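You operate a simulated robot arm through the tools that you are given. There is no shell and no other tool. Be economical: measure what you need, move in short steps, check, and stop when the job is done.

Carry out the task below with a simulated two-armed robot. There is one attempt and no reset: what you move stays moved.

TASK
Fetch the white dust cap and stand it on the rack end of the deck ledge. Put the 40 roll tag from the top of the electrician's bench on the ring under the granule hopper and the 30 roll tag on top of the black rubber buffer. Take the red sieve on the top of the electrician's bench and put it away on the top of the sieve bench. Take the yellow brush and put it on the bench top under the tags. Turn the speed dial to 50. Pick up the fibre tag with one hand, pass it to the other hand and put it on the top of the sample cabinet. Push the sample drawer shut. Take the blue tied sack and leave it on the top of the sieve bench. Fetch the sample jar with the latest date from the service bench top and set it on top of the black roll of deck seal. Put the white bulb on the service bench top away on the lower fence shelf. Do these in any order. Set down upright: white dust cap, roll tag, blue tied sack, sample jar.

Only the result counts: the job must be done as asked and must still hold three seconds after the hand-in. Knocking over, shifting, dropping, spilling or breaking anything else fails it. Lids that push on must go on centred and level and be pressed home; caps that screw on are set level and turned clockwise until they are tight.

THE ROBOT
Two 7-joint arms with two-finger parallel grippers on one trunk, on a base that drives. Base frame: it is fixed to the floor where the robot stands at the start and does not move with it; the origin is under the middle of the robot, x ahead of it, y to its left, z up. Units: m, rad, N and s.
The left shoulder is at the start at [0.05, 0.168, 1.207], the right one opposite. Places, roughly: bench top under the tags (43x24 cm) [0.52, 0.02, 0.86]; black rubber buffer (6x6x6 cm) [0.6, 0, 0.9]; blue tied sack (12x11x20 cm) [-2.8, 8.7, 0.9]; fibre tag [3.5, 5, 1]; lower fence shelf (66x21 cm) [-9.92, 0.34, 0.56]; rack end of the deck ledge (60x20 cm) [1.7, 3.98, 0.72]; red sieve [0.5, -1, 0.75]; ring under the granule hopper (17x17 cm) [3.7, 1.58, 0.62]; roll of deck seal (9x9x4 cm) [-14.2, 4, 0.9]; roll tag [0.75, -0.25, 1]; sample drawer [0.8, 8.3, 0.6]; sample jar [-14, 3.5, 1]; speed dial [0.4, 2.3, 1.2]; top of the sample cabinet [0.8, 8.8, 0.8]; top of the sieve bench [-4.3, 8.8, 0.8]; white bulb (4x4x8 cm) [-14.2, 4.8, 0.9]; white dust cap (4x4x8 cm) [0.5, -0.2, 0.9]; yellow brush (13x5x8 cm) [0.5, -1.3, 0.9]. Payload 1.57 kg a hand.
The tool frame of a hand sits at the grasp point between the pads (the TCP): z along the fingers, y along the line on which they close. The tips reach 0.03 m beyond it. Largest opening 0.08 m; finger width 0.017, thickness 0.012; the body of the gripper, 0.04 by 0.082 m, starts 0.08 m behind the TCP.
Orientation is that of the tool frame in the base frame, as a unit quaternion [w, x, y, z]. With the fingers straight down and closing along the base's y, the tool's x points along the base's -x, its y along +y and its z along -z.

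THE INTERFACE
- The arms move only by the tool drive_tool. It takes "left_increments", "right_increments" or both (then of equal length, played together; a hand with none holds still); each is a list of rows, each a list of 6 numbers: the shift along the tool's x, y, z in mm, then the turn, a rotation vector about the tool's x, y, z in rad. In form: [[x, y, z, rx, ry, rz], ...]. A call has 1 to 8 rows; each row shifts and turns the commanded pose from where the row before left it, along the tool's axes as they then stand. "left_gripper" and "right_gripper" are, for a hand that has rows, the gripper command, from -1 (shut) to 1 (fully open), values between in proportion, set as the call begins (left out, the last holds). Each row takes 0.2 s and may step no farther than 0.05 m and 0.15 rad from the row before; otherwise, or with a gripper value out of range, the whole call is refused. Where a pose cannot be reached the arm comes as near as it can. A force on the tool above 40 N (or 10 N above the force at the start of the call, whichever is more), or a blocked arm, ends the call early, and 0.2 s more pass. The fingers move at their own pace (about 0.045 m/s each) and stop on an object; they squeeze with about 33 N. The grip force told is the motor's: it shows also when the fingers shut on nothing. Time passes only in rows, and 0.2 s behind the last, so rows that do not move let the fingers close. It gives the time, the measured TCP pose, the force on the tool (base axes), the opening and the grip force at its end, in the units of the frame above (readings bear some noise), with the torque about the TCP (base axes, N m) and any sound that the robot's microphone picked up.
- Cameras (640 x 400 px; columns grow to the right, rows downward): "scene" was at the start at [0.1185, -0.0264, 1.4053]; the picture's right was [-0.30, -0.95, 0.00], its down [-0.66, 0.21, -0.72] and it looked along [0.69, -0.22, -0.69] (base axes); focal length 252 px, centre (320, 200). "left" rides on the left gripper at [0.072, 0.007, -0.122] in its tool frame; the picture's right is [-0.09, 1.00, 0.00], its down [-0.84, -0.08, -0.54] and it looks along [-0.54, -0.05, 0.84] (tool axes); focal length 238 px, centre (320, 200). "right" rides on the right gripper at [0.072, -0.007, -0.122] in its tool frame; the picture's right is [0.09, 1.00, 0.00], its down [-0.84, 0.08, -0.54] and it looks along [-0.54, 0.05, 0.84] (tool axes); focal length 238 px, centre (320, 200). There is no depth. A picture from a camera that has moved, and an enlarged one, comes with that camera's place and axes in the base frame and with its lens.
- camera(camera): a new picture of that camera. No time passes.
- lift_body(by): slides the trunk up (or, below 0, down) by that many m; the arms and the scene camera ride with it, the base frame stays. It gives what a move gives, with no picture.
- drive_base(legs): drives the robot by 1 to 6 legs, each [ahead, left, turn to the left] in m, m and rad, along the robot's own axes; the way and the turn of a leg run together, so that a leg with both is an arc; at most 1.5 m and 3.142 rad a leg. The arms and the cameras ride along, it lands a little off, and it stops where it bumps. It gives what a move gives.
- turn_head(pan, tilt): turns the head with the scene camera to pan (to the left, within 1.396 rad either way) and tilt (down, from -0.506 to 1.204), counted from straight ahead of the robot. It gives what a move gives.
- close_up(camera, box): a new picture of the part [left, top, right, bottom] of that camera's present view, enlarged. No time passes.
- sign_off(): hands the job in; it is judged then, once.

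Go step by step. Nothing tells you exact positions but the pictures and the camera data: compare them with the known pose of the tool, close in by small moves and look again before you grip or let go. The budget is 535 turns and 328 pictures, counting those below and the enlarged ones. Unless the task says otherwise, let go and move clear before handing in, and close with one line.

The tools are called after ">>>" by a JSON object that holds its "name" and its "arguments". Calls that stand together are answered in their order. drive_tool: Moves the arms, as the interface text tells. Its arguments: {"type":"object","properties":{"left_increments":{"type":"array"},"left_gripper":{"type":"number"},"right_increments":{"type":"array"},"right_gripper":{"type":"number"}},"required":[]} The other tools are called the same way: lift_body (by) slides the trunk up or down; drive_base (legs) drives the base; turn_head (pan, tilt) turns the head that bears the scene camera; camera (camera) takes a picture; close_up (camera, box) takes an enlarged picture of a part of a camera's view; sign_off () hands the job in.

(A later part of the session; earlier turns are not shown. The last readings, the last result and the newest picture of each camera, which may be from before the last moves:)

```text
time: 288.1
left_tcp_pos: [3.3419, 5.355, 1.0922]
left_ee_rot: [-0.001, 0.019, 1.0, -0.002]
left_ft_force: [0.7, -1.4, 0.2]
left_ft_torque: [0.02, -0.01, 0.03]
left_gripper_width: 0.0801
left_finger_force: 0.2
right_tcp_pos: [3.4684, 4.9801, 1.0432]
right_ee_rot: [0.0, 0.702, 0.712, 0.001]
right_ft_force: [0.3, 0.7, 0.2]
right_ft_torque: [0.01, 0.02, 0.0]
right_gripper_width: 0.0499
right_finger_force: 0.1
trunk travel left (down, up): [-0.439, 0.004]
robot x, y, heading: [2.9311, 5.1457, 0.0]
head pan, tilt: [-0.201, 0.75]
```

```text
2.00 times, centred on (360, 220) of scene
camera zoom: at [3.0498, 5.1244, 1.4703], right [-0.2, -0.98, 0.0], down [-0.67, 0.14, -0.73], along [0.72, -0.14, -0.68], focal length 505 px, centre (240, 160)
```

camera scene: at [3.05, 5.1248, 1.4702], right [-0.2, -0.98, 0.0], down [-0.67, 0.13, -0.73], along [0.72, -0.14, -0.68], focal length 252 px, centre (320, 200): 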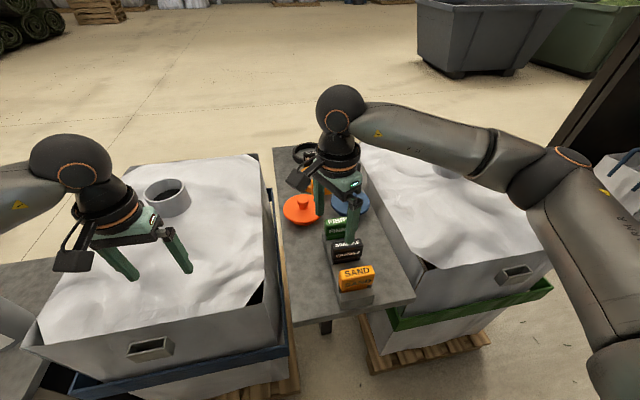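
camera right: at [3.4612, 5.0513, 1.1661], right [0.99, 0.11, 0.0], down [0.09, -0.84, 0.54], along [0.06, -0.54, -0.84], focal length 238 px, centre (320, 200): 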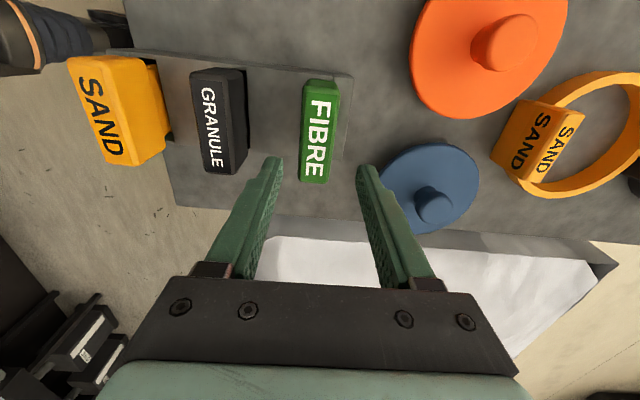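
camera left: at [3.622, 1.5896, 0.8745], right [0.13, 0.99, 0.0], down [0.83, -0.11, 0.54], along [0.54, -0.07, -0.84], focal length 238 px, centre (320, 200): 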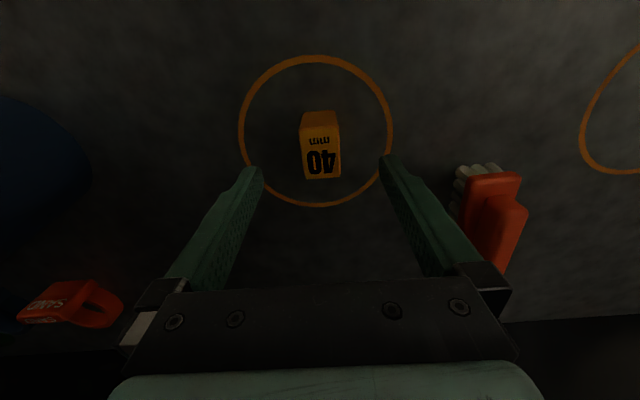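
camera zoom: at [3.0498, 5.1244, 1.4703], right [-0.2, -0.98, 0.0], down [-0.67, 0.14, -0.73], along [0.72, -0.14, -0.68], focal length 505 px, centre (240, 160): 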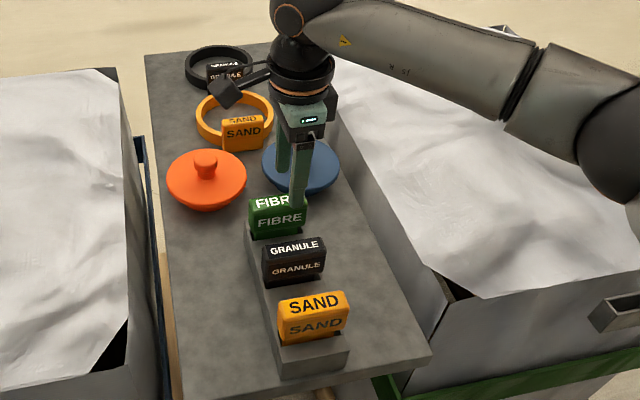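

>>> {"name": "drive_tool", "arguments": {"right_increments": [[0, 0, 30, 0, 0, 0], [0, 0, 33, 0, 0, 0]]}}

>>> {"name": "camera", "arguments": {"camera": "right"}}

>>> {"name": "drive_tool", "arguments": {"right_increments": [[0, 0, 0, 0, 0, 0], [0, 0, 0, 0, 0, 0], [0, 0, 0, 0, 0, 0], [0, 0, 0, 0, 0, 0], [0, 0, 0, 0, 0, 0]], "right_gripper": -1}}

```text
time: 288.7
left_tcp_pos: [3.3402, 5.3546, 1.092]
left_ee_rot: [-0.001, 0.019, 1.0, -0.002]
left_ft_force: [0.0, 0.2, 0.7]
left_ft_torque: [0.01, 0.01, -0.02]
left_gripper_width: 0.0799
left_finger_force: 0.1
right_tcp_pos: [3.4687, 4.9817, 0.9786]
right_ee_rot: [0.0, 0.702, 0.712, 0.0]
right_ft_force: [-1.0, -0.1, 0.3]
right_ft_torque: [0.0, -0.01, -0.04]
right_gripper_width: 0.05
right_finger_force: 0.1
trunk travel left (down, up): [-0.439, 0.004]
robot x, y, heading: [2.9261, 5.1421, -0.002]
head pan, tilt: [-0.201, 0.75]
```

```text
233 pictures are left
camera right: at [3.4619, 5.0521, 1.1011], right [0.99, 0.11, 0.0], down [0.09, -0.84, 0.54], along [0.06, -0.54, -0.84], focal length 238 px, centre (320, 200)
```

right: 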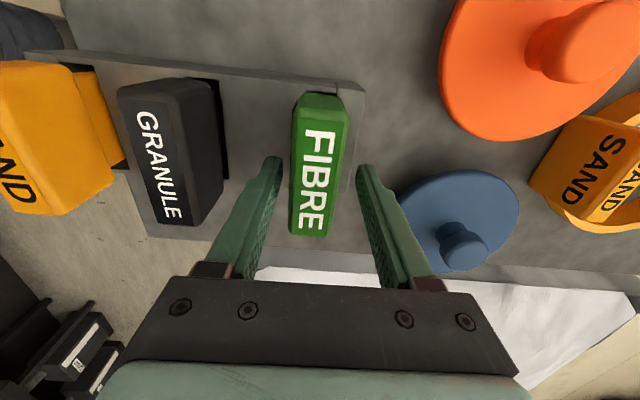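

```text
time: 289.9
left_tcp_pos: [3.341, 5.3543, 1.0924]
left_ee_rot: [-0.001, 0.02, 1.0, -0.002]
left_ft_force: [0.0, 0.4, -0.2]
left_ft_torque: [-0.02, 0.0, 0.01]
left_gripper_width: 0.0799
left_finger_force: 0.1
right_tcp_pos: [3.4685, 4.9797, 0.9779]
right_ee_rot: [-0.001, 0.702, 0.712, 0.0]
right_ft_force: [0.8, -1.1, -0.4]
right_ft_torque: [-0.02, -0.01, -0.01]
right_gripper_width: 0.0252
right_finger_force: 32.7
trunk travel left (down, up): [-0.439, 0.004]
robot x, y, heading: [2.9269, 5.1413, 0.002]
head pan, tilt: [-0.201, 0.75]
```

>>> {"name": "drive_tool", "arguments": {"right_increments": [[0, 0, -5, 0, 0, 0], [0, 0, -10, 0, 0, 0], [0, 0, -15, 0, 0, 0], [0, 0, -25, 0, 0, 0], [0, 0, -30, 0, 0, 0], [0, 0, -35, 0, 0, 0], [0, 0, -40, 0, 0, 0]]}}

>>> {"name": "close_up", "arguments": {"camera": "scene", "box": [260, 80, 460, 280]}}

>>> {"name": "camera", "arguments": {"camera": "right"}}

```text
time: 291.5
left_tcp_pos: [3.3407, 5.3552, 1.0919]
left_ee_rot: [-0.001, 0.021, 1.0, -0.002]
left_ft_force: [-0.1, -0.4, 0.4]
left_ft_torque: [0.04, 0.01, -0.01]
left_gripper_width: 0.0802
left_finger_force: 0.1
right_tcp_pos: [3.468, 4.9801, 1.1411]
right_ee_rot: [0.0, 0.702, 0.712, 0.0]
right_ft_force: [-0.9, 0.5, -1.1]
right_ft_torque: [-0.03, -0.05, -0.01]
right_gripper_width: 0.0255
right_finger_force: 33.1
trunk travel left (down, up): [-0.439, 0.004]
robot x, y, heading: [2.9289, 5.1444, 0.002]
head pan, tilt: [-0.201, 0.75]
```

```text
2.00 times, centred on (360, 180) of scene
camera zoom: at [3.0497, 5.1252, 1.4702], right [-0.2, -0.98, 0.0], down [-0.67, 0.13, -0.73], along [0.72, -0.14, -0.68], focal length 505 px, centre (240, 240)
```

zoom: 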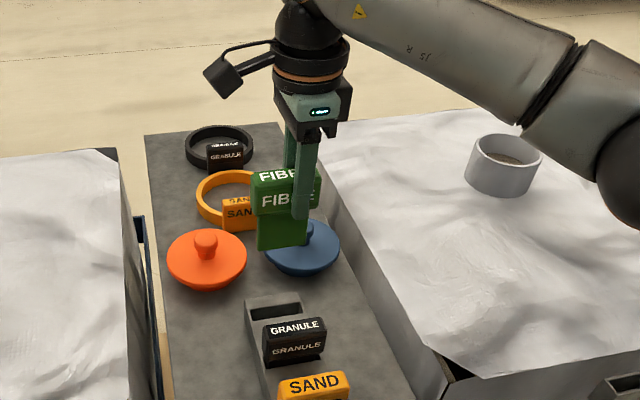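

```text
231 pictures are left
camera right: at [3.4605, 5.0519, 1.2644], right [0.99, 0.11, 0.0], down [0.09, -0.84, 0.54], along [0.06, -0.54, -0.84], focal length 238 px, centre (320, 200)
```

right: 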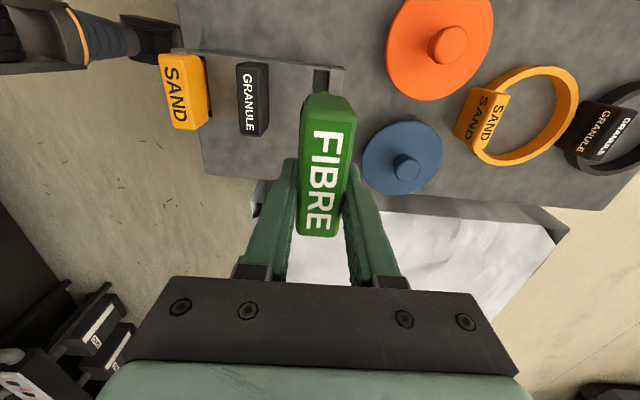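

The fibre tag is out of its holder, held by the right hand near one end. I back away and orient the left hand to take its other end.

>>> {"name": "drive_base", "arguments": {"legs": [[-0.5, 0, 0]]}}

>>> {"name": "drive_tool", "arguments": {"left_increments": [[0, 10, 0, 0, 0, -0.14], [0, 0, 0, 0, 0, -0.14], [0, 0, 0, 0, 0, -0.14], [0, 0, 0, 0, 0, -0.14], [0, 0, 0, 0, 0, -0.14], [0, 0, 0, 0, 0, -0.14], [0, 0, 0, 0, 0, -0.14], [0, 0, 0, 0, 0, -0.14]]}}

>>> {"name": "drive_tool", "arguments": {"left_increments": [[0, 0, 0, 0, 0, -0.14], [0, 0, 0, 0, 0, -0.14], [0, 0, 0, 0, 0, -0.14], [0, 0, 0, 0, 0.14, 0], [0, 0, 0, 0, 0.14, 0], [0, 0, 0, 0, 0.14, 0], [0, 0, 0, 0, 0.14, 0], [0, 0, 0, 0, 0.14, 0]]}}

```text
time: 294.4
left_tcp_pos: [2.8346, 5.355, 1.0927]
left_ee_rot: [0.0, 0.015, 1.0, -0.002]
left_ft_force: [0.1, -0.6, -0.4]
left_ft_torque: [-0.02, 0.0, -0.02]
left_gripper_width: 0.0802
left_finger_force: 0.2
right_tcp_pos: [2.966, 4.9813, 1.1413]
right_ee_rot: [-0.001, 0.699, 0.716, 0.001]
right_ft_force: [0.8, 0.1, -1.2]
right_ft_torque: [-0.03, -0.02, 0.01]
right_gripper_width: 0.0256
right_finger_force: 33.2
trunk travel left (down, up): [-0.439, 0.004]
robot x, y, heading: [2.4255, 5.1433, 0.009]
head pan, tilt: [-0.201, 0.75]
```

```text
time: 296.2
left_tcp_pos: [2.8352, 5.366, 1.0919]
left_ee_rot: [-0.002, -0.52, 0.854, -0.001]
left_ft_force: [-0.3, -0.2, 0.3]
left_ft_torque: [0.04, 0.02, 0.01]
left_gripper_width: 0.0799
left_finger_force: 0.0
right_tcp_pos: [2.966, 4.9825, 1.1409]
right_ee_rot: [0.0, 0.698, 0.716, 0.001]
right_ft_force: [0.1, 0.4, -1.2]
right_ft_torque: [0.02, -0.02, -0.02]
right_gripper_width: 0.0251
right_finger_force: 32.9
trunk travel left (down, up): [-0.439, 0.004]
robot x, y, heading: [2.4252, 5.1387, 0.014]
head pan, tilt: [-0.201, 0.75]
```

```text
time: 298.0
left_tcp_pos: [2.8355, 5.3658, 1.0935]
left_ee_rot: [-0.252, -0.643, 0.684, -0.237]
left_ft_force: [0.3, -0.9, -0.8]
left_ft_torque: [0.01, 0.01, -0.02]
left_gripper_width: 0.08
left_finger_force: 0.0
right_tcp_pos: [2.9651, 4.982, 1.1408]
right_ee_rot: [0.0, 0.699, 0.716, 0.0]
right_ft_force: [0.2, -0.9, -0.5]
right_ft_torque: [0.03, -0.01, 0.02]
right_gripper_width: 0.0251
right_finger_force: 32.9
trunk travel left (down, up): [-0.439, 0.004]
robot x, y, heading: [2.4281, 5.1382, 0.007]
head pan, tilt: [-0.201, 0.75]
```

>>> {"name": "drive_tool", "arguments": {"left_increments": [[0, 0, 0, 0.056, 0, -0.066], [0, 0, 0, 0, 0.14, 0], [0, 0, 0, 0, 0.14, 0], [0, 0, 0, 0, 0.14, 0], [0, 0, 0, 0, 0.14, 0], [0, 0, 0, 0, 0.14, 0], [0, 0, 0, 0, 0.12, 0]]}}

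>>> {"name": "turn_head", "arguments": {"pan": 0.0, "tilt": 0.6}}

>>> {"name": "camera", "arguments": {"camera": "scene"}}

>>> {"name": "camera", "arguments": {"camera": "left"}}

```text
time: 299.6
left_tcp_pos: [2.8364, 5.3665, 1.0918]
left_ee_rot: [0.482, 0.518, -0.504, 0.495]
left_ft_force: [-1.4, -0.4, 0.3]
left_ft_torque: [-0.03, 0.04, 0.03]
left_gripper_width: 0.0801
left_finger_force: 0.1
right_tcp_pos: [2.9661, 4.9815, 1.141]
right_ee_rot: [-0.002, 0.698, 0.716, 0.001]
right_ft_force: [0.5, -0.2, 0.0]
right_ft_torque: [0.0, 0.0, -0.01]
right_gripper_width: 0.0251
right_finger_force: 33.3
trunk travel left (down, up): [-0.439, 0.004]
robot x, y, heading: [2.424, 5.1421, 0.012]
head pan, tilt: [-0.201, 0.75]
```

```text
time: 300.4
left_tcp_pos: [2.8357, 5.3664, 1.0933]
left_ee_rot: [0.482, 0.519, -0.505, 0.494]
left_ft_force: [0.9, -0.6, 0.1]
left_ft_torque: [0.04, -0.01, -0.02]
left_gripper_width: 0.0799
left_finger_force: 0.1
right_tcp_pos: [2.9664, 4.9821, 1.1408]
right_ee_rot: [-0.001, 0.698, 0.716, 0.0]
right_ft_force: [0.2, -0.1, 0.1]
right_ft_torque: [0.0, -0.01, 0.01]
right_gripper_width: 0.0253
right_finger_force: 32.6
trunk travel left (down, up): [-0.439, 0.004]
robot x, y, heading: [2.4278, 5.1374, 0.011]
head pan, tilt: [0.0, 0.6]
```

```text
230 pictures are left
camera scene: at [2.5539, 5.1392, 1.483], right [0.01, -1.0, 0.0], down [-0.57, -0.01, -0.82], along [0.82, 0.01, -0.57], focal length 252 px, centre (320, 200)
```

scene: 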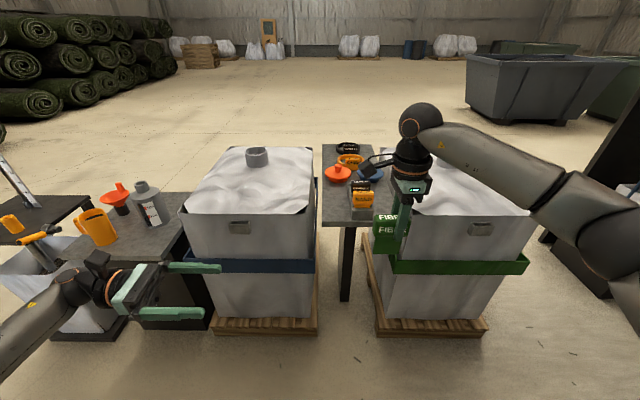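

```text
229 pictures are left
camera left: at [2.8267, 5.4834, 1.1715], right [-1.0, -0.02, -0.09], down [0.06, 0.58, -0.81], along [0.07, -0.81, -0.58], focal length 238 px, centre (320, 200)
```

left: 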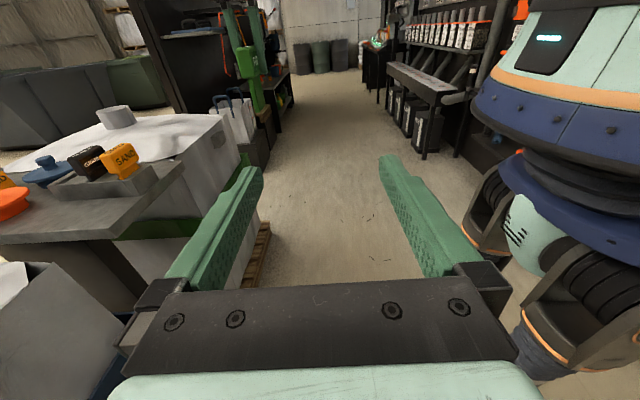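

>>> {"name": "drive_tool", "arguments": {"left_increments": [[11, -20.2, 44], [11, -20.2, 44]]}}

>>> {"name": "drive_tool", "arguments": {"left_increments": [[10.5, -20.2, 43, 0, 0, 0], [10.5, -20.2, 43, 0, 0, 0], [10.5, -20.2, 43, 0, 0, 0], [10.5, -20.2, 43, 0, 0, 0], [10, -20.2, 43, 0, 0, 0], [10, -20, 43, 0, 0, 0]]}}

>>> {"name": "camera", "arguments": {"camera": "left"}}

>>> {"name": "close_up", "arguments": {"camera": "scene", "box": [220, 80, 540, 280]}}

```text
refused: a row must be a list of 6 entries
```

```text
time: 301.8
left_tcp_pos: [2.9628, 5.1055, 1.1413]
left_ee_rot: [0.481, 0.519, -0.505, 0.494]
left_ft_force: [0.0, -1.0, 0.0]
left_ft_torque: [-0.01, 0.02, -0.02]
left_gripper_width: 0.0799
left_finger_force: 0.0
right_tcp_pos: [2.9661, 4.9821, 1.1403]
right_ee_rot: [-0.001, 0.698, 0.716, 0.0]
right_ft_force: [-0.9, 0.1, -2.0]
right_ft_torque: [-0.01, 0.03, 0.01]
right_gripper_width: 0.0253
right_finger_force: 33.1
trunk travel left (down, up): [-0.439, 0.004]
robot x, y, heading: [2.4241, 5.1427, 0.013]
head pan, tilt: [0.0, 0.6]
```

```text
228 pictures are left
camera left: at [2.9526, 5.2219, 1.2197], right [-1.0, -0.02, -0.09], down [0.06, 0.58, -0.81], along [0.07, -0.81, -0.58], focal length 238 px, centre (320, 200)
```

left: 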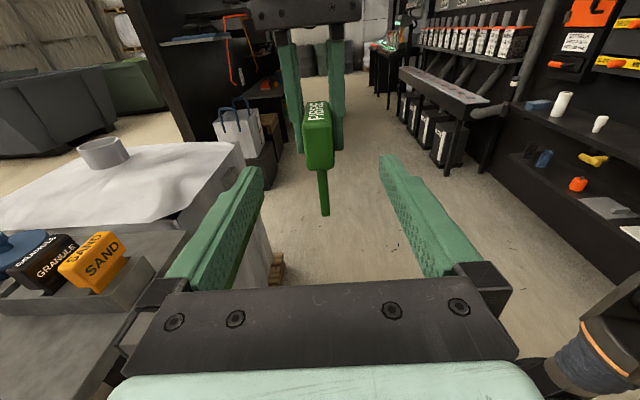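

```text
2.00 times, centred on (380, 180) of scene
camera zoom: at [2.5541, 5.1383, 1.483], right [0.01, -1.0, 0.0], down [-0.57, -0.01, -0.82], along [0.82, 0.01, -0.57], focal length 505 px, centre (200, 240)
```

zoom: 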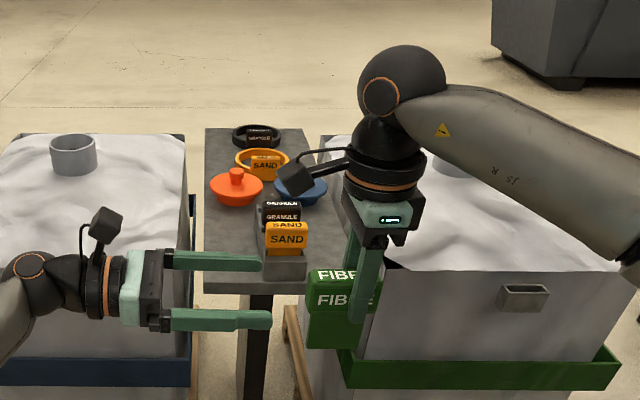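

>>> {"name": "drive_tool", "arguments": {"left_increments": [[4, 0, 40, 0, 0, 0], [0, -1, 36, 0, 0, 0]]}}

>>> {"name": "camera", "arguments": {"camera": "left"}}

>>> {"name": "close_up", "arguments": {"camera": "scene", "box": [300, 120, 460, 280]}}

```text
time: 302.4
left_tcp_pos: [2.9654, 5.0303, 1.1421]
left_ee_rot: [0.481, 0.519, -0.505, 0.494]
left_ft_force: [-0.5, 0.3, 0.1]
left_ft_torque: [0.0, 0.04, -0.04]
left_gripper_width: 0.08
left_finger_force: 0.1
right_tcp_pos: [2.9674, 4.9829, 1.1415]
right_ee_rot: [0.0, 0.698, 0.716, 0.0]
right_ft_force: [-0.2, -1.3, -1.4]
right_ft_torque: [-0.03, 0.01, 0.03]
right_gripper_width: 0.0255
right_finger_force: 32.5
trunk travel left (down, up): [-0.439, 0.004]
robot x, y, heading: [2.428, 5.1385, 0.008]
head pan, tilt: [0.0, 0.6]
```

```text
226 pictures are left
camera left: at [2.9555, 5.1467, 1.2211], right [-1.0, -0.02, -0.09], down [0.06, 0.58, -0.81], along [0.07, -0.81, -0.58], focal length 238 px, centre (320, 200)
```

left: 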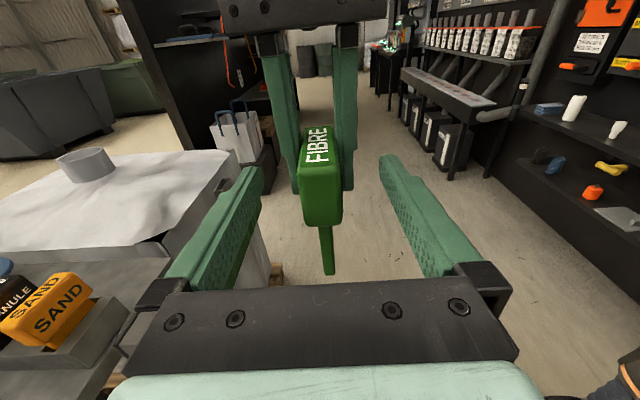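

```text
2.50 times, centred on (380, 200) of scene
camera zoom: at [2.5538, 5.139, 1.4831], right [0.01, -1.0, 0.0], down [-0.56, -0.01, -0.83], along [0.83, 0.01, -0.56], focal length 631 px, centre (170, 200)
```

zoom: 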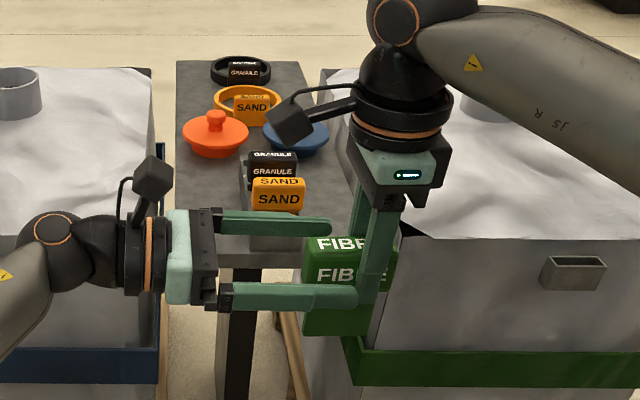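

>>> {"name": "drive_tool", "arguments": {"left_increments": [[0, 0, 0, 0, 0, 0], [0, 0, 0, 0, 0, 0], [0, 0, 0, 0, 0, 0], [0, 0, 0, 0, 0, 0], [0, 0, 0, 0, 0, 0], [0, 0, 0, 0, 0, 0]], "left_gripper": -1}}

>>> {"name": "close_up", "arguments": {"camera": "scene", "box": [300, 120, 460, 280]}}

```text
time: 303.8
left_tcp_pos: [2.964, 5.0298, 1.1431]
left_ee_rot: [0.482, 0.518, -0.505, 0.494]
left_ft_force: [0.5, -0.6, 0.3]
left_ft_torque: [0.0, 0.0, 0.03]
left_gripper_width: 0.0251
left_finger_force: 33.0
right_tcp_pos: [2.9667, 4.9828, 1.1412]
right_ee_rot: [-0.001, 0.699, 0.715, 0.0]
right_ft_force: [0.0, 1.1, -1.5]
right_ft_torque: [0.01, -0.01, 0.08]
right_gripper_width: 0.0255
right_finger_force: 33.1
trunk travel left (down, up): [-0.439, 0.004]
robot x, y, heading: [2.4256, 5.1386, 0.012]
head pan, tilt: [0.0, 0.6]
```

```text
2.50 times, centred on (380, 200) of scene
camera zoom: at [2.5539, 5.1393, 1.4831], right [0.01, -1.0, 0.0], down [-0.56, -0.01, -0.83], along [0.82, 0.01, -0.56], focal length 631 px, centre (170, 200)
```

zoom: 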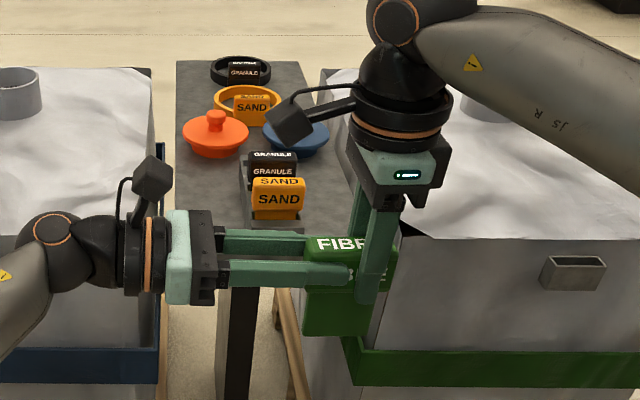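

Both hands hold the tag. The right lets go and rises straight up.

>>> {"name": "drive_tool", "arguments": {"right_increments": [[0, 0, 0, 0, 0, 0], [0, 0, 0, 0, 0, 0], [0, 0, 0, 0, 0, 0]], "right_gripper": 0.2}}

>>> {"name": "drive_tool", "arguments": {"right_increments": [[0, 0, -20, 0, 0, 0], [0, 0, -30, 0, 0, 0], [0, 0, -35, 0, 0, 0], [-30, 0, -10, 0, 0, 0], [-40, 0, 0, 0, 0, 0]]}}

>>> {"name": "camera", "arguments": {"camera": "scene"}}

```text
time: 304.6
left_tcp_pos: [2.9664, 5.0304, 1.1413]
left_ee_rot: [0.481, 0.519, -0.505, 0.494]
left_ft_force: [-1.2, 0.5, 0.0]
left_ft_torque: [0.01, -0.02, 0.0]
left_gripper_width: 0.0251
left_finger_force: 33.2
right_tcp_pos: [2.9655, 4.9815, 1.1414]
right_ee_rot: [-0.001, 0.698, 0.716, 0.001]
right_ft_force: [0.0, 0.3, -0.1]
right_ft_torque: [0.02, 0.02, -0.01]
right_gripper_width: 0.048
right_finger_force: 0.0
trunk travel left (down, up): [-0.439, 0.004]
robot x, y, heading: [2.424, 5.1407, 0.013]
head pan, tilt: [0.0, 0.6]
```

```text
time: 305.8
left_tcp_pos: [2.9652, 5.0295, 1.1422]
left_ee_rot: [0.482, 0.518, -0.506, 0.492]
left_ft_force: [-0.4, -0.7, -0.1]
left_ft_torque: [0.01, 0.01, -0.04]
left_gripper_width: 0.0252
left_finger_force: 32.9
right_tcp_pos: [2.9687, 4.91, 1.2357]
right_ee_rot: [-0.001, 0.698, 0.716, 0.0]
right_ft_force: [-0.4, -0.2, 0.0]
right_ft_torque: [0.0, -0.02, -0.02]
right_gripper_width: 0.0481
right_finger_force: 0.1
trunk travel left (down, up): [-0.439, 0.004]
robot x, y, heading: [2.4231, 5.1399, 0.018]
head pan, tilt: [0.0, 0.6]
```

```text
223 pictures are left
camera scene: at [2.5538, 5.1385, 1.4831], right [0.01, -1.0, 0.0], down [-0.56, -0.01, -0.83], along [0.83, 0.01, -0.56], focal length 252 px, centre (320, 200)
```

scene: 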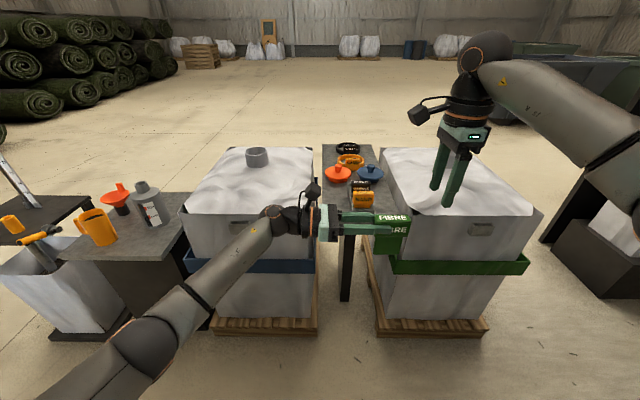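

The pass is done. I drive to the sample cabinet.

>>> {"name": "drive_base", "arguments": {"legs": [[0, 0, 1.557], [1.4, 0.0, 0], [1.15, 0, 0], [0, 0, 1.57], [1.2, 0, 0]]}}

>>> {"name": "turn_head", "arguments": {"pan": -0.6, "tilt": 0.5}}

>>> {"name": "camera", "arguments": {"camera": "scene"}}

```text
time: 331.6
left_tcp_pos: [0.7415, 7.8575, 1.1424]
left_ee_rot: [-0.486, 0.513, 0.51, 0.49]
left_ft_force: [0.3, -1.0, 0.0]
left_ft_torque: [-0.03, 0.01, 0.02]
left_gripper_width: 0.0248
left_finger_force: 32.8
right_tcp_pos: [0.7398, 7.9759, 1.2341]
right_ee_rot: [-0.001, -0.703, 0.711, -0.001]
right_ft_force: [-0.4, -0.8, -0.3]
right_ft_torque: [-0.01, -0.03, 0.02]
right_gripper_width: 0.0481
right_finger_force: 0.0
trunk travel left (down, up): [-0.439, 0.004]
robot x, y, heading: [1.275, 7.731, 3.118]
head pan, tilt: [0.0, 0.6]
```

```text
time: 332.6
left_tcp_pos: [0.7406, 7.8577, 1.1422]
left_ee_rot: [-0.485, 0.514, 0.51, 0.49]
left_ft_force: [-0.6, 0.8, 1.5]
left_ft_torque: [-0.02, 0.01, 0.0]
left_gripper_width: 0.0252
left_finger_force: 33.3
right_tcp_pos: [0.7395, 7.9757, 1.2329]
right_ee_rot: [0.0, -0.703, 0.711, 0.0]
right_ft_force: [0.7, 0.0, -0.2]
right_ft_torque: [0.01, 0.0, 0.02]
right_gripper_width: 0.048
right_finger_force: 0.1
trunk travel left (down, up): [-0.439, 0.004]
robot x, y, heading: [1.2764, 7.7276, 3.116]
head pan, tilt: [-0.6, 0.499]
```

```text
222 pictures are left
camera scene: at [1.1617, 7.7812, 1.4922], right [0.58, 0.81, 0.0], down [0.39, -0.28, -0.88], along [-0.71, 0.51, -0.48], focal length 252 px, centre (320, 200)
```

scene: 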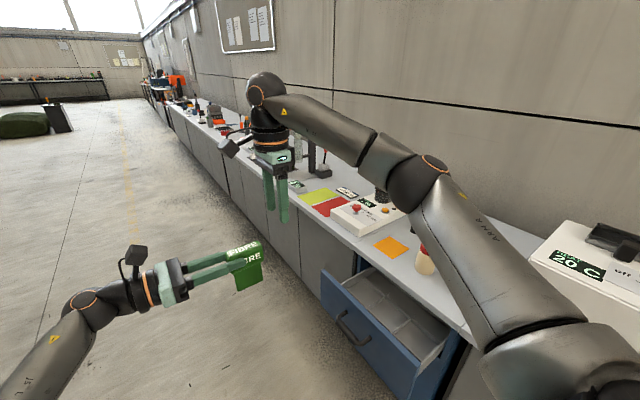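

>>> {"name": "drive_base", "arguments": {"legs": [[0.42, 0.15, 0], [0, 0, -1.55]]}}

>>> {"name": "turn_head", "arguments": {"pan": 0, "tilt": 0.65}}

>>> {"name": "camera", "arguments": {"camera": "scene"}}

```text
time: 339.1
left_tcp_pos: [0.9861, 8.1216, 1.1417]
left_ee_rot: [0.004, 0.724, -0.004, 0.69]
left_ft_force: [-0.3, -0.2, -0.6]
left_ft_torque: [-0.01, -0.03, 0.01]
left_gripper_width: 0.0252
left_finger_force: 32.9
right_tcp_pos: [1.105, 8.1225, 1.2347]
right_ee_rot: [-0.001, 0.006, 1.0, 0.0]
right_ft_force: [-0.6, -0.5, 0.1]
right_ft_torque: [-0.01, 0.01, 0.01]
right_gripper_width: 0.0478
right_finger_force: 0.0
trunk travel left (down, up): [-0.439, 0.004]
robot x, y, heading: [0.8554, 7.5871, 1.541]
head pan, tilt: [-0.6, 0.499]
```

```text
time: 340.1
left_tcp_pos: [0.9861, 8.1217, 1.1415]
left_ee_rot: [0.005, 0.724, -0.004, 0.69]
left_ft_force: [0.6, -0.3, 0.8]
left_ft_torque: [0.0, 0.01, 0.01]
left_gripper_width: 0.0249
left_finger_force: 32.8
right_tcp_pos: [1.1035, 8.1214, 1.2355]
right_ee_rot: [-0.001, 0.006, 1.0, 0.0]
right_ft_force: [0.2, 0.0, -0.2]
right_ft_torque: [0.0, -0.01, 0.02]
right_gripper_width: 0.0479
right_finger_force: 0.0
trunk travel left (down, up): [-0.439, 0.004]
robot x, y, heading: [0.8538, 7.5869, 1.545]
head pan, tilt: [0.0, 0.649]
```

```text
221 pictures are left
camera scene: at [0.8591, 7.7119, 1.4788], right [1.0, -0.03, 0.0], down [-0.02, -0.6, -0.8], along [0.02, 0.8, -0.6], focal length 252 px, centre (320, 200)
```

scene: 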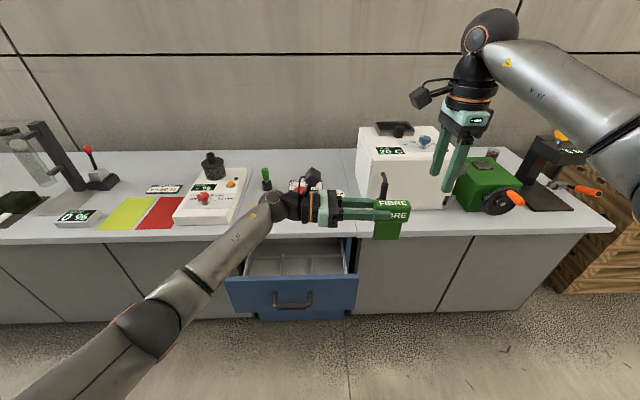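

>>> {"name": "drive_tool", "arguments": {"left_increments": [[0, 40, 0, 0, 0, 0], [0, 40, 0, 0, 0, 0], [0, 40, 0, 0, 0, 0], [0, 30, -30, 0, 0, 0]]}}

>>> {"name": "turn_head", "arguments": {"pan": 0, "tilt": 0.75}}

>>> {"name": "camera", "arguments": {"camera": "scene"}}

```text
time: 341.1
left_tcp_pos: [0.9545, 7.9697, 1.1442]
left_ee_rot: [0.005, 0.723, -0.004, 0.69]
left_ft_force: [-0.3, -0.4, -0.1]
left_ft_torque: [-0.02, 0.04, 0.03]
left_gripper_width: 0.0249
left_finger_force: 33.4
right_tcp_pos: [1.1039, 8.1213, 1.2344]
right_ee_rot: [0.0, 0.007, 1.0, 0.0]
right_ft_force: [0.8, -0.2, 0.5]
right_ft_torque: [0.03, 0.01, -0.02]
right_gripper_width: 0.0481
right_finger_force: 0.1
trunk travel left (down, up): [-0.439, 0.004]
robot x, y, heading: [0.8546, 7.5877, 1.543]
head pan, tilt: [0.0, 0.649]
```

```text
time: 341.7
left_tcp_pos: [0.9556, 7.9714, 1.1459]
left_ee_rot: [0.006, 0.724, -0.005, 0.689]
left_ft_force: [-0.3, -0.8, -1.2]
left_ft_torque: [0.0, 0.0, -0.03]
left_gripper_width: 0.0249
left_finger_force: 33.3
right_tcp_pos: [1.105, 8.1206, 1.2349]
right_ee_rot: [0.0, 0.007, 1.0, 0.0]
right_ft_force: [-0.4, 0.1, 0.2]
right_ft_torque: [0.02, 0.01, 0.03]
right_gripper_width: 0.048
right_finger_force: 0.0
trunk travel left (down, up): [-0.439, 0.004]
robot x, y, heading: [0.8579, 7.5844, 1.546]
head pan, tilt: [0.0, 0.75]
```

```text
220 pictures are left
camera scene: at [0.859, 7.708, 1.4702], right [1.0, -0.03, 0.0], down [-0.02, -0.68, -0.73], along [0.02, 0.73, -0.68], focal length 252 px, centre (320, 200)
```

scene: 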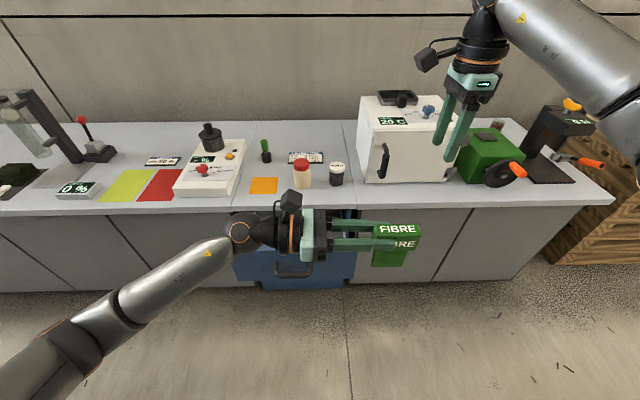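

>>> {"name": "drive_tool", "arguments": {"left_increments": [[0, 0, -40, 0, -0.14, 0], [0, 0, -40, 0, -0.14, 0], [0, 0, -40, 0, -0.14, 0], [0, 0, 0, 0, -0.14, 0], [0, 0, 0, 0, -0.14, 0], [0, 0, 0, 0, -0.14, 0], [0, 0, 0, 0, -0.14, 0], [0, 0, 0, 0, -0.14, 0]]}}

>>> {"name": "drive_tool", "arguments": {"left_increments": [[0, 0, 0, 0, -0.14, 0], [0, 0, 0, 0, -0.14, 0], [0, 0, 0, 0, -0.12, 0]]}}

>>> {"name": "camera", "arguments": {"camera": "left"}}

>>> {"name": "camera", "arguments": {"camera": "scene"}}

```text
time: 343.5
left_tcp_pos: [0.8375, 7.9736, 1.165]
left_ee_rot: [0.002, 0.98, -0.006, 0.199]
left_ft_force: [0.0, 0.4, -0.8]
left_ft_torque: [-0.02, 0.0, -0.01]
left_gripper_width: 0.025
left_finger_force: 33.5
right_tcp_pos: [1.1049, 8.1221, 1.2341]
right_ee_rot: [0.0, 0.007, 1.0, 0.0]
right_ft_force: [0.4, 0.4, 0.0]
right_ft_torque: [0.01, -0.02, -0.02]
right_gripper_width: 0.048
right_finger_force: 0.1
trunk travel left (down, up): [-0.439, 0.004]
robot x, y, heading: [0.8526, 7.5837, 1.545]
head pan, tilt: [0.0, 0.75]
```

```text
time: 344.3
left_tcp_pos: [0.8373, 7.9739, 1.1653]
left_ee_rot: [0.0, 1.0, -0.006, 0.0]
left_ft_force: [-0.3, -0.9, -1.3]
left_ft_torque: [0.03, 0.0, -0.02]
left_gripper_width: 0.0251
left_finger_force: 33.0
right_tcp_pos: [1.1038, 8.121, 1.2344]
right_ee_rot: [-0.001, 0.007, 1.0, 0.0]
right_ft_force: [0.1, -0.7, -0.1]
right_ft_torque: [0.05, 0.02, -0.02]
right_gripper_width: 0.0481
right_finger_force: 0.0
trunk travel left (down, up): [-0.439, 0.004]
robot x, y, heading: [0.8581, 7.5895, 1.541]
head pan, tilt: [0.0, 0.75]
```

```text
219 pictures are left
camera left: at [0.9092, 7.9649, 1.2896], right [-0.1, -0.99, 0.0], down [-0.84, 0.09, 0.54], along [-0.54, 0.06, -0.84], focal length 238 px, centre (320, 200)
```

left: 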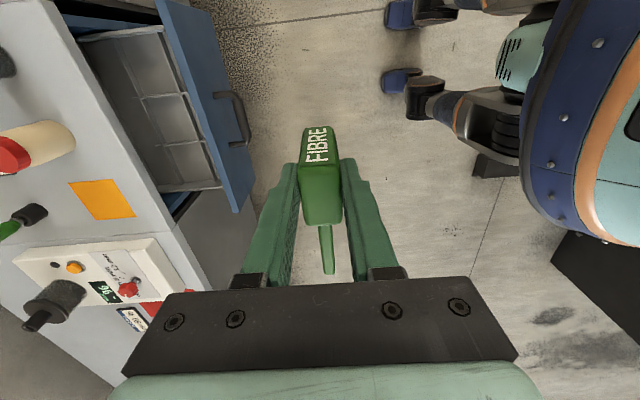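

```text
218 pictures are left
camera scene: at [0.8597, 7.7079, 1.4702], right [1.0, -0.03, 0.0], down [-0.02, -0.68, -0.73], along [0.02, 0.73, -0.68], focal length 252 px, centre (320, 200)
```

scene: 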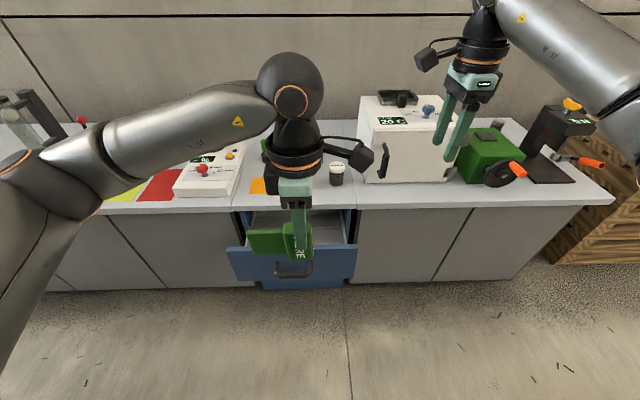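

>>> {"name": "drive_base", "arguments": {"legs": [[0.28, 0, 0.025]]}}

>>> {"name": "drive_tool", "arguments": {"left_increments": [[-20, -40, 0, 0, 0, 0], [-20, -40, 0, 0, 0, 0], [-20, -40, 0, 0, 0, 0], [-20, -40, 0, 0, 0, 0], [-20, -40, 0, 0, 0, 0]]}}

>>> {"name": "camera", "arguments": {"camera": "left"}}

>>> {"name": "camera", "arguments": {"camera": "scene"}}

```text
time: 346.3
left_tcp_pos: [0.8323, 8.2486, 1.1656]
left_ee_rot: [0.001, 1.0, 0.005, 0.002]
left_ft_force: [0.4, -0.2, -1.0]
left_ft_torque: [-0.04, 0.0, -0.02]
left_gripper_width: 0.0248
left_finger_force: 33.3
right_tcp_pos: [1.0977, 8.4031, 1.2342]
right_ee_rot: [-0.001, -0.004, 1.0, 0.0]
right_ft_force: [-0.9, 0.0, -0.1]
right_ft_torque: [-0.04, -0.02, 0.0]
right_gripper_width: 0.0481
right_finger_force: 0.0
trunk travel left (down, up): [-0.439, 0.004]
robot x, y, heading: [0.8579, 7.8636, 1.564]
head pan, tilt: [0.0, 0.75]
```

```text
time: 347.5
left_tcp_pos: [0.7304, 8.4476, 1.1658]
left_ee_rot: [0.0, 1.0, 0.003, 0.001]
left_ft_force: [0.1, 1.0, -0.8]
left_ft_torque: [0.0, -0.03, 0.04]
left_gripper_width: 0.0248
left_finger_force: 33.1
right_tcp_pos: [1.0989, 8.404, 1.2349]
right_ee_rot: [-0.001, -0.003, 1.0, 0.001]
right_ft_force: [0.5, 1.1, 0.2]
right_ft_torque: [0.0, 0.04, 0.0]
right_gripper_width: 0.0479
right_finger_force: 0.0
trunk travel left (down, up): [-0.439, 0.004]
robot x, y, heading: [0.8635, 7.8647, 1.565]
head pan, tilt: [0.0, 0.75]
```

```text
217 pictures are left
camera left: at [0.8029, 8.4411, 1.2892], right [-0.09, -1.0, 0.0], down [-0.84, 0.07, 0.54], along [-0.54, 0.05, -0.84], focal length 238 px, centre (320, 200)
```

left: 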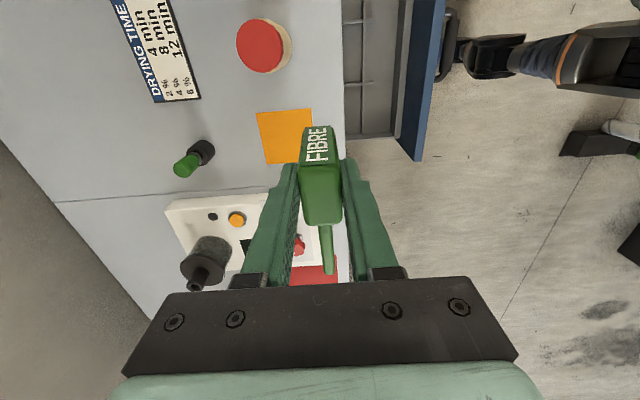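

```text
216 pictures are left
camera scene: at [0.8613, 7.9847, 1.4701], right [1.0, -0.01, 0.0], down [0.0, -0.68, -0.73], along [0.0, 0.73, -0.68], focal length 252 px, centre (320, 200)
```

scene: 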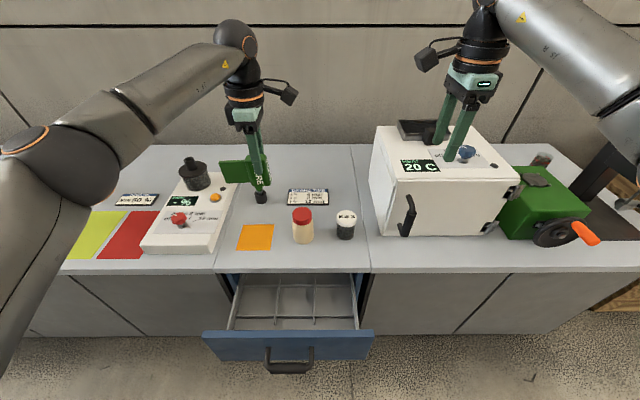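

>>> {"name": "drive_tool", "arguments": {"left_increments": [[3, 0, 40, 0, 0, 0], [0, 0, 45, 0, 0, 0], [0, 0, 45, 0, 0, 0], [0, 0, 45, 0, 0, 0], [0, 0, 45, 0, 0, 0], [0, 0, 35, 0, 0, 0], [0, 0, 10, 0, 0, 0]]}}

>>> {"name": "camera", "arguments": {"camera": "scene"}}

>>> {"name": "camera", "arguments": {"camera": "left"}}

```text
time: 349.1
left_tcp_pos: [0.7364, 8.4469, 0.9006]
left_ee_rot: [0.001, 1.0, 0.004, 0.002]
left_ft_force: [0.2, -0.2, -1.0]
left_ft_torque: [-0.01, -0.02, 0.02]
left_gripper_width: 0.0248
left_finger_force: 33.0
right_tcp_pos: [1.0982, 8.404, 1.2354]
right_ee_rot: [-0.001, -0.004, 1.0, 0.0]
right_ft_force: [1.0, 0.0, -0.8]
right_ft_torque: [0.01, 0.02, 0.02]
right_gripper_width: 0.0479
right_finger_force: 0.1
trunk travel left (down, up): [-0.439, 0.004]
robot x, y, heading: [0.861, 7.8621, 1.563]
head pan, tilt: [0.0, 0.75]
```

```text
215 pictures are left
camera scene: at [0.8608, 7.9841, 1.4702], right [1.0, -0.01, 0.0], down [0.0, -0.68, -0.73], along [0.0, 0.73, -0.68], focal length 252 px, centre (320, 200)
```

scene: 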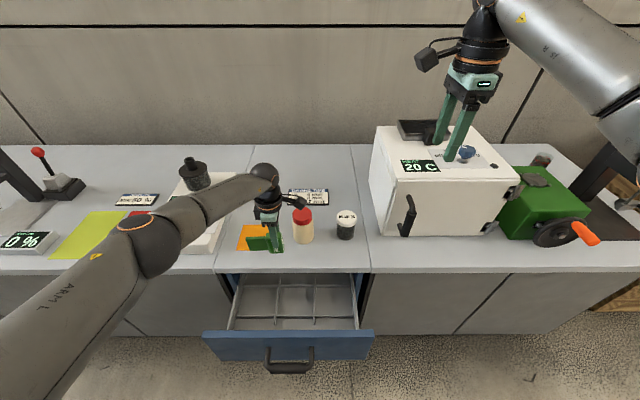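

```text
214 pictures are left
camera left: at [0.8077, 8.4413, 1.0244], right [-0.08, -1.0, 0.0], down [-0.84, 0.07, 0.54], along [-0.54, 0.04, -0.84], focal length 238 px, centre (320, 200)
```

left: 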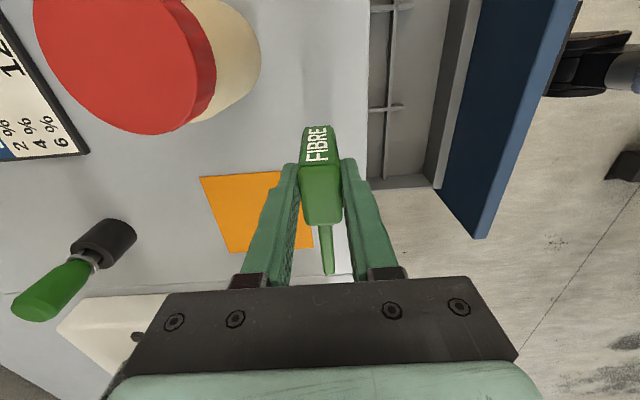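

>>> {"name": "drive_tool", "arguments": {"left_increments": [[0, -2, 12, 0, 0, 0], [0, 0, 10, 0, 0, 0], [0, 0, 3, 0, 0, 0], [0, 0, 2, 0, 0, 0], [0, 0, 0, 0, 0, 0]]}}

>>> {"name": "drive_tool", "arguments": {"left_increments": [[0, 0, 2, 0, 0, 0], [0, 0, 1, 0, 0, 0], [0, 0, 1, 0, 0, 0], [0, 0, 0, 0, 0, 0]]}}

```text
time: 350.3
left_tcp_pos: [0.7357, 8.4499, 0.8754]
left_ee_rot: [-0.001, 1.0, 0.006, 0.002]
left_ft_force: [0.2, -0.2, 2.1]
left_ft_torque: [0.01, 0.05, -0.02]
left_gripper_width: 0.025
left_finger_force: 32.9
right_tcp_pos: [1.0972, 8.403, 1.2349]
right_ee_rot: [-0.001, -0.004, 1.0, 0.0]
right_ft_force: [-0.7, -0.5, -0.3]
right_ft_torque: [-0.01, 0.02, 0.02]
right_gripper_width: 0.0478
right_finger_force: 0.0
trunk travel left (down, up): [-0.439, 0.004]
robot x, y, heading: [0.8585, 7.8652, 1.567]
head pan, tilt: [0.0, 0.75]
```

```text
time: 351.3
left_tcp_pos: [0.7369, 8.4495, 0.8726]
left_ee_rot: [-0.003, 1.0, 0.003, 0.002]
left_ft_force: [-1.5, 1.3, 21.9]
left_ft_torque: [-0.03, 0.7, -0.02]
left_gripper_width: 0.0253
left_finger_force: 33.0
right_tcp_pos: [1.0982, 8.4009, 1.2355]
right_ee_rot: [-0.001, -0.005, 1.0, 0.001]
right_ft_force: [0.2, 0.0, -0.2]
right_ft_torque: [-0.01, -0.01, 0.02]
right_gripper_width: 0.0482
right_finger_force: 0.0
trunk travel left (down, up): [-0.439, 0.004]
robot x, y, heading: [0.8617, 7.8626, 1.563]
head pan, tilt: [0.0, 0.75]
```

>>> {"name": "close_up", "arguments": {"camera": "scene", "box": [200, 180, 360, 280]}}

```text
4.00 times, centred on (280, 230) of scene
camera zoom: at [0.8615, 7.9816, 1.4706], right [1.0, -0.01, 0.0], down [0.0, -0.68, -0.73], along [0.0, 0.73, -0.68], focal length 1009 px, centre (480, 80)
```

zoom: 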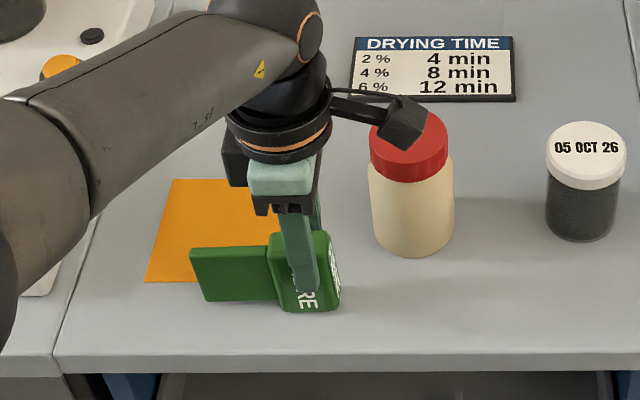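

>>> {"name": "drive_tool", "arguments": {"left_increments": [[0, 0, -2, 0, 0, 0], [0, 0, 0, 0, 0, 0]]}}

>>> {"name": "drive_tool", "arguments": {"left_increments": [[0, 0, 0, 0, 0, 0], [0, 0, 0, 0, 0, 0], [0, 0, 0, 0, 0, 0]], "left_gripper": 0.3}}

>>> {"name": "drive_tool", "arguments": {"left_increments": [[0, 0, -15, 0, 0, 0], [0, 0, -30, 0, 0, 0], [0, 0, -45, 0, 0, 0], [0, 0, -45, 0, 0, 0], [0, 0, -45, 0, 0, 0], [0, 30, -35, 0, 0, 0], [0, 40, 0, 0, 0, 0]]}}

>>> {"name": "camera", "arguments": {"camera": "scene"}}

```text
time: 351.9
left_tcp_pos: [0.7365, 8.4502, 0.8739]
left_ee_rot: [-0.001, 1.0, 0.003, 0.002]
left_ft_force: [1.1, 3.1, 15.0]
left_ft_torque: [0.15, 0.34, -0.05]
left_gripper_width: 0.0251
left_finger_force: 33.0
right_tcp_pos: [1.0976, 8.4022, 1.2358]
right_ee_rot: [-0.001, -0.004, 1.0, 0.001]
right_ft_force: [0.1, -0.6, -0.4]
right_ft_torque: [0.01, -0.02, -0.01]
right_gripper_width: 0.0481
right_finger_force: 0.1
trunk travel left (down, up): [-0.439, 0.004]
robot x, y, heading: [0.8557, 7.8603, 1.567]
head pan, tilt: [0.0, 0.75]
```

```text
time: 352.7
left_tcp_pos: [0.7347, 8.4494, 0.8725]
left_ee_rot: [0.001, 1.0, 0.004, 0.001]
left_ft_force: [1.1, -0.2, -0.9]
left_ft_torque: [-0.02, 0.02, 0.0]
left_gripper_width: 0.052
left_finger_force: 0.1
right_tcp_pos: [1.0979, 8.4025, 1.2349]
right_ee_rot: [0.0, -0.003, 1.0, -0.001]
right_ft_force: [0.7, 0.1, -0.9]
right_ft_torque: [-0.01, 0.0, -0.02]
right_gripper_width: 0.048
right_finger_force: 0.1
trunk travel left (down, up): [-0.439, 0.004]
robot x, y, heading: [0.8639, 7.8644, 1.57]
head pan, tilt: [0.0, 0.75]
```

```text
time: 354.3
left_tcp_pos: [0.7354, 8.3795, 1.0917]
left_ee_rot: [0.0, 1.0, 0.005, 0.002]
left_ft_force: [-0.7, 1.5, -0.3]
left_ft_torque: [0.01, 0.0, -0.01]
left_gripper_width: 0.0523
left_finger_force: 0.2
right_tcp_pos: [1.0978, 8.4024, 1.236]
right_ee_rot: [0.001, -0.003, 1.0, 0.0]
right_ft_force: [0.8, -0.5, -0.5]
right_ft_torque: [-0.03, 0.0, -0.01]
right_gripper_width: 0.048
right_finger_force: 0.1
trunk travel left (down, up): [-0.439, 0.004]
robot x, y, heading: [0.8601, 7.8651, 1.57]
head pan, tilt: [0.0, 0.75]
```

```text
212 pictures are left
camera scene: at [0.8605, 7.9837, 1.4703], right [1.0, -0.01, 0.0], down [0.0, -0.68, -0.73], along [0.0, 0.73, -0.68], focal length 252 px, centre (320, 200)
```

scene: 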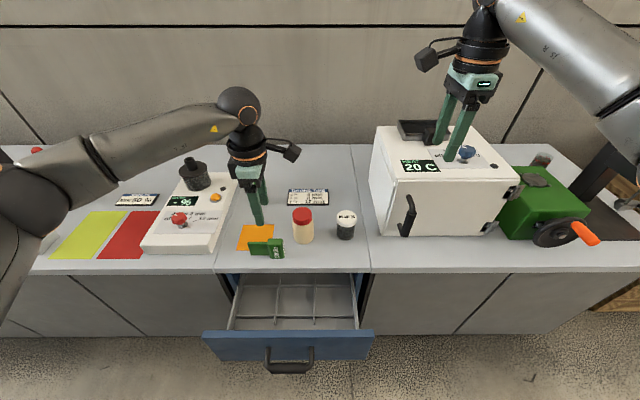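

The fibre tag stands on the cabinet. Now I back off and turn both hands back to their plain orientation for pushing the drawer.

>>> {"name": "drive_base", "arguments": {"legs": [[-0.35, 0, 0]]}}

>>> {"name": "drive_tool", "arguments": {"left_increments": [[0, 0, 0, 0, 0, 0.14], [0, 0, 0, 0, 0, 0.14], [0, 0, 0, 0, 0, 0.14], [0, 0, 0, 0, 0, 0.14], [0, 0, 0, 0, 0, 0.14], [0, 0, 0, 0, 0, 0.14], [0, 0, 0, 0, 0, 0.14], [0, 0, 0, 0, 0, 0.14]], "right_increments": [[0, 0, 0, 0, 0, -0.14], [0, 0, 0, 0, 0, -0.14], [0, 0, 0, 0, 0, -0.14], [0, 0, 0, 0, 0, -0.14], [0, 0, 0, 0, 0, -0.14], [0, 0, 0, 0, 0, -0.14], [0, 0, 0, 0, 0, -0.14], [0, 0, 0, 0, 0, -0.14]]}}

>>> {"name": "drive_tool", "arguments": {"left_increments": [[0, 0, 0, 0, 0, 0.15], [0, 0, 0, 0, 0, 0.15], [0, 0, 0, 0, 0, 0.15]], "right_increments": [[0, 0, 0, 0, 0, -0.15], [0, 0, 0, 0, 0, -0.15], [0, 0, 0, 0, 0, -0.15]], "left_gripper": -1, "right_gripper": -1}}

```text
time: 356.5
left_tcp_pos: [0.7337, 8.0321, 1.09]
left_ee_rot: [0.0, 1.0, 0.004, 0.002]
left_ft_force: [0.4, 0.1, 0.4]
left_ft_torque: [-0.01, -0.01, 0.03]
left_gripper_width: 0.0519
left_finger_force: 0.1
right_tcp_pos: [1.0957, 8.056, 1.2348]
right_ee_rot: [-0.001, -0.004, 1.0, 0.001]
right_ft_force: [-0.4, -0.3, -0.1]
right_ft_torque: [0.0, -0.01, 0.0]
right_gripper_width: 0.048
right_finger_force: 0.0
trunk travel left (down, up): [-0.439, 0.004]
robot x, y, heading: [0.858, 7.5143, 1.568]
head pan, tilt: [0.0, 0.75]
```

```text
time: 358.3
left_tcp_pos: [0.7348, 8.0308, 1.0893]
left_ee_rot: [0.0, 0.848, -0.529, 0.001]
left_ft_force: [0.1, -0.2, 0.5]
left_ft_torque: [0.0, 0.01, 0.02]
left_gripper_width: 0.0518
left_finger_force: 0.1
right_tcp_pos: [1.0955, 8.0544, 1.2352]
right_ee_rot: [-0.001, -0.535, 0.845, 0.001]
right_ft_force: [0.1, 0.7, 0.4]
right_ft_torque: [-0.02, -0.02, -0.01]
right_gripper_width: 0.0478
right_finger_force: 0.1
trunk travel left (down, up): [-0.439, 0.004]
robot x, y, heading: [0.8581, 7.514, 1.562]
head pan, tilt: [0.0, 0.75]
```

```text
time: 359.1
left_tcp_pos: [0.7338, 8.0327, 1.0894]
left_ee_rot: [-0.002, 0.709, -0.705, 0.001]
left_ft_force: [-0.2, -0.1, -0.8]
left_ft_torque: [-0.02, 0.01, 0.01]
left_gripper_width: 0.0001
left_finger_force: 10.3
right_tcp_pos: [1.0957, 8.0557, 1.2361]
right_ee_rot: [0.001, 0.71, -0.704, 0.0]
right_ft_force: [-0.4, 0.9, 0.3]
right_ft_torque: [-0.02, -0.01, 0.02]
right_gripper_width: 0.0
right_finger_force: 12.3
trunk travel left (down, up): [-0.439, 0.004]
robot x, y, heading: [0.8586, 7.5134, 1.567]
head pan, tilt: [0.0, 0.75]
```

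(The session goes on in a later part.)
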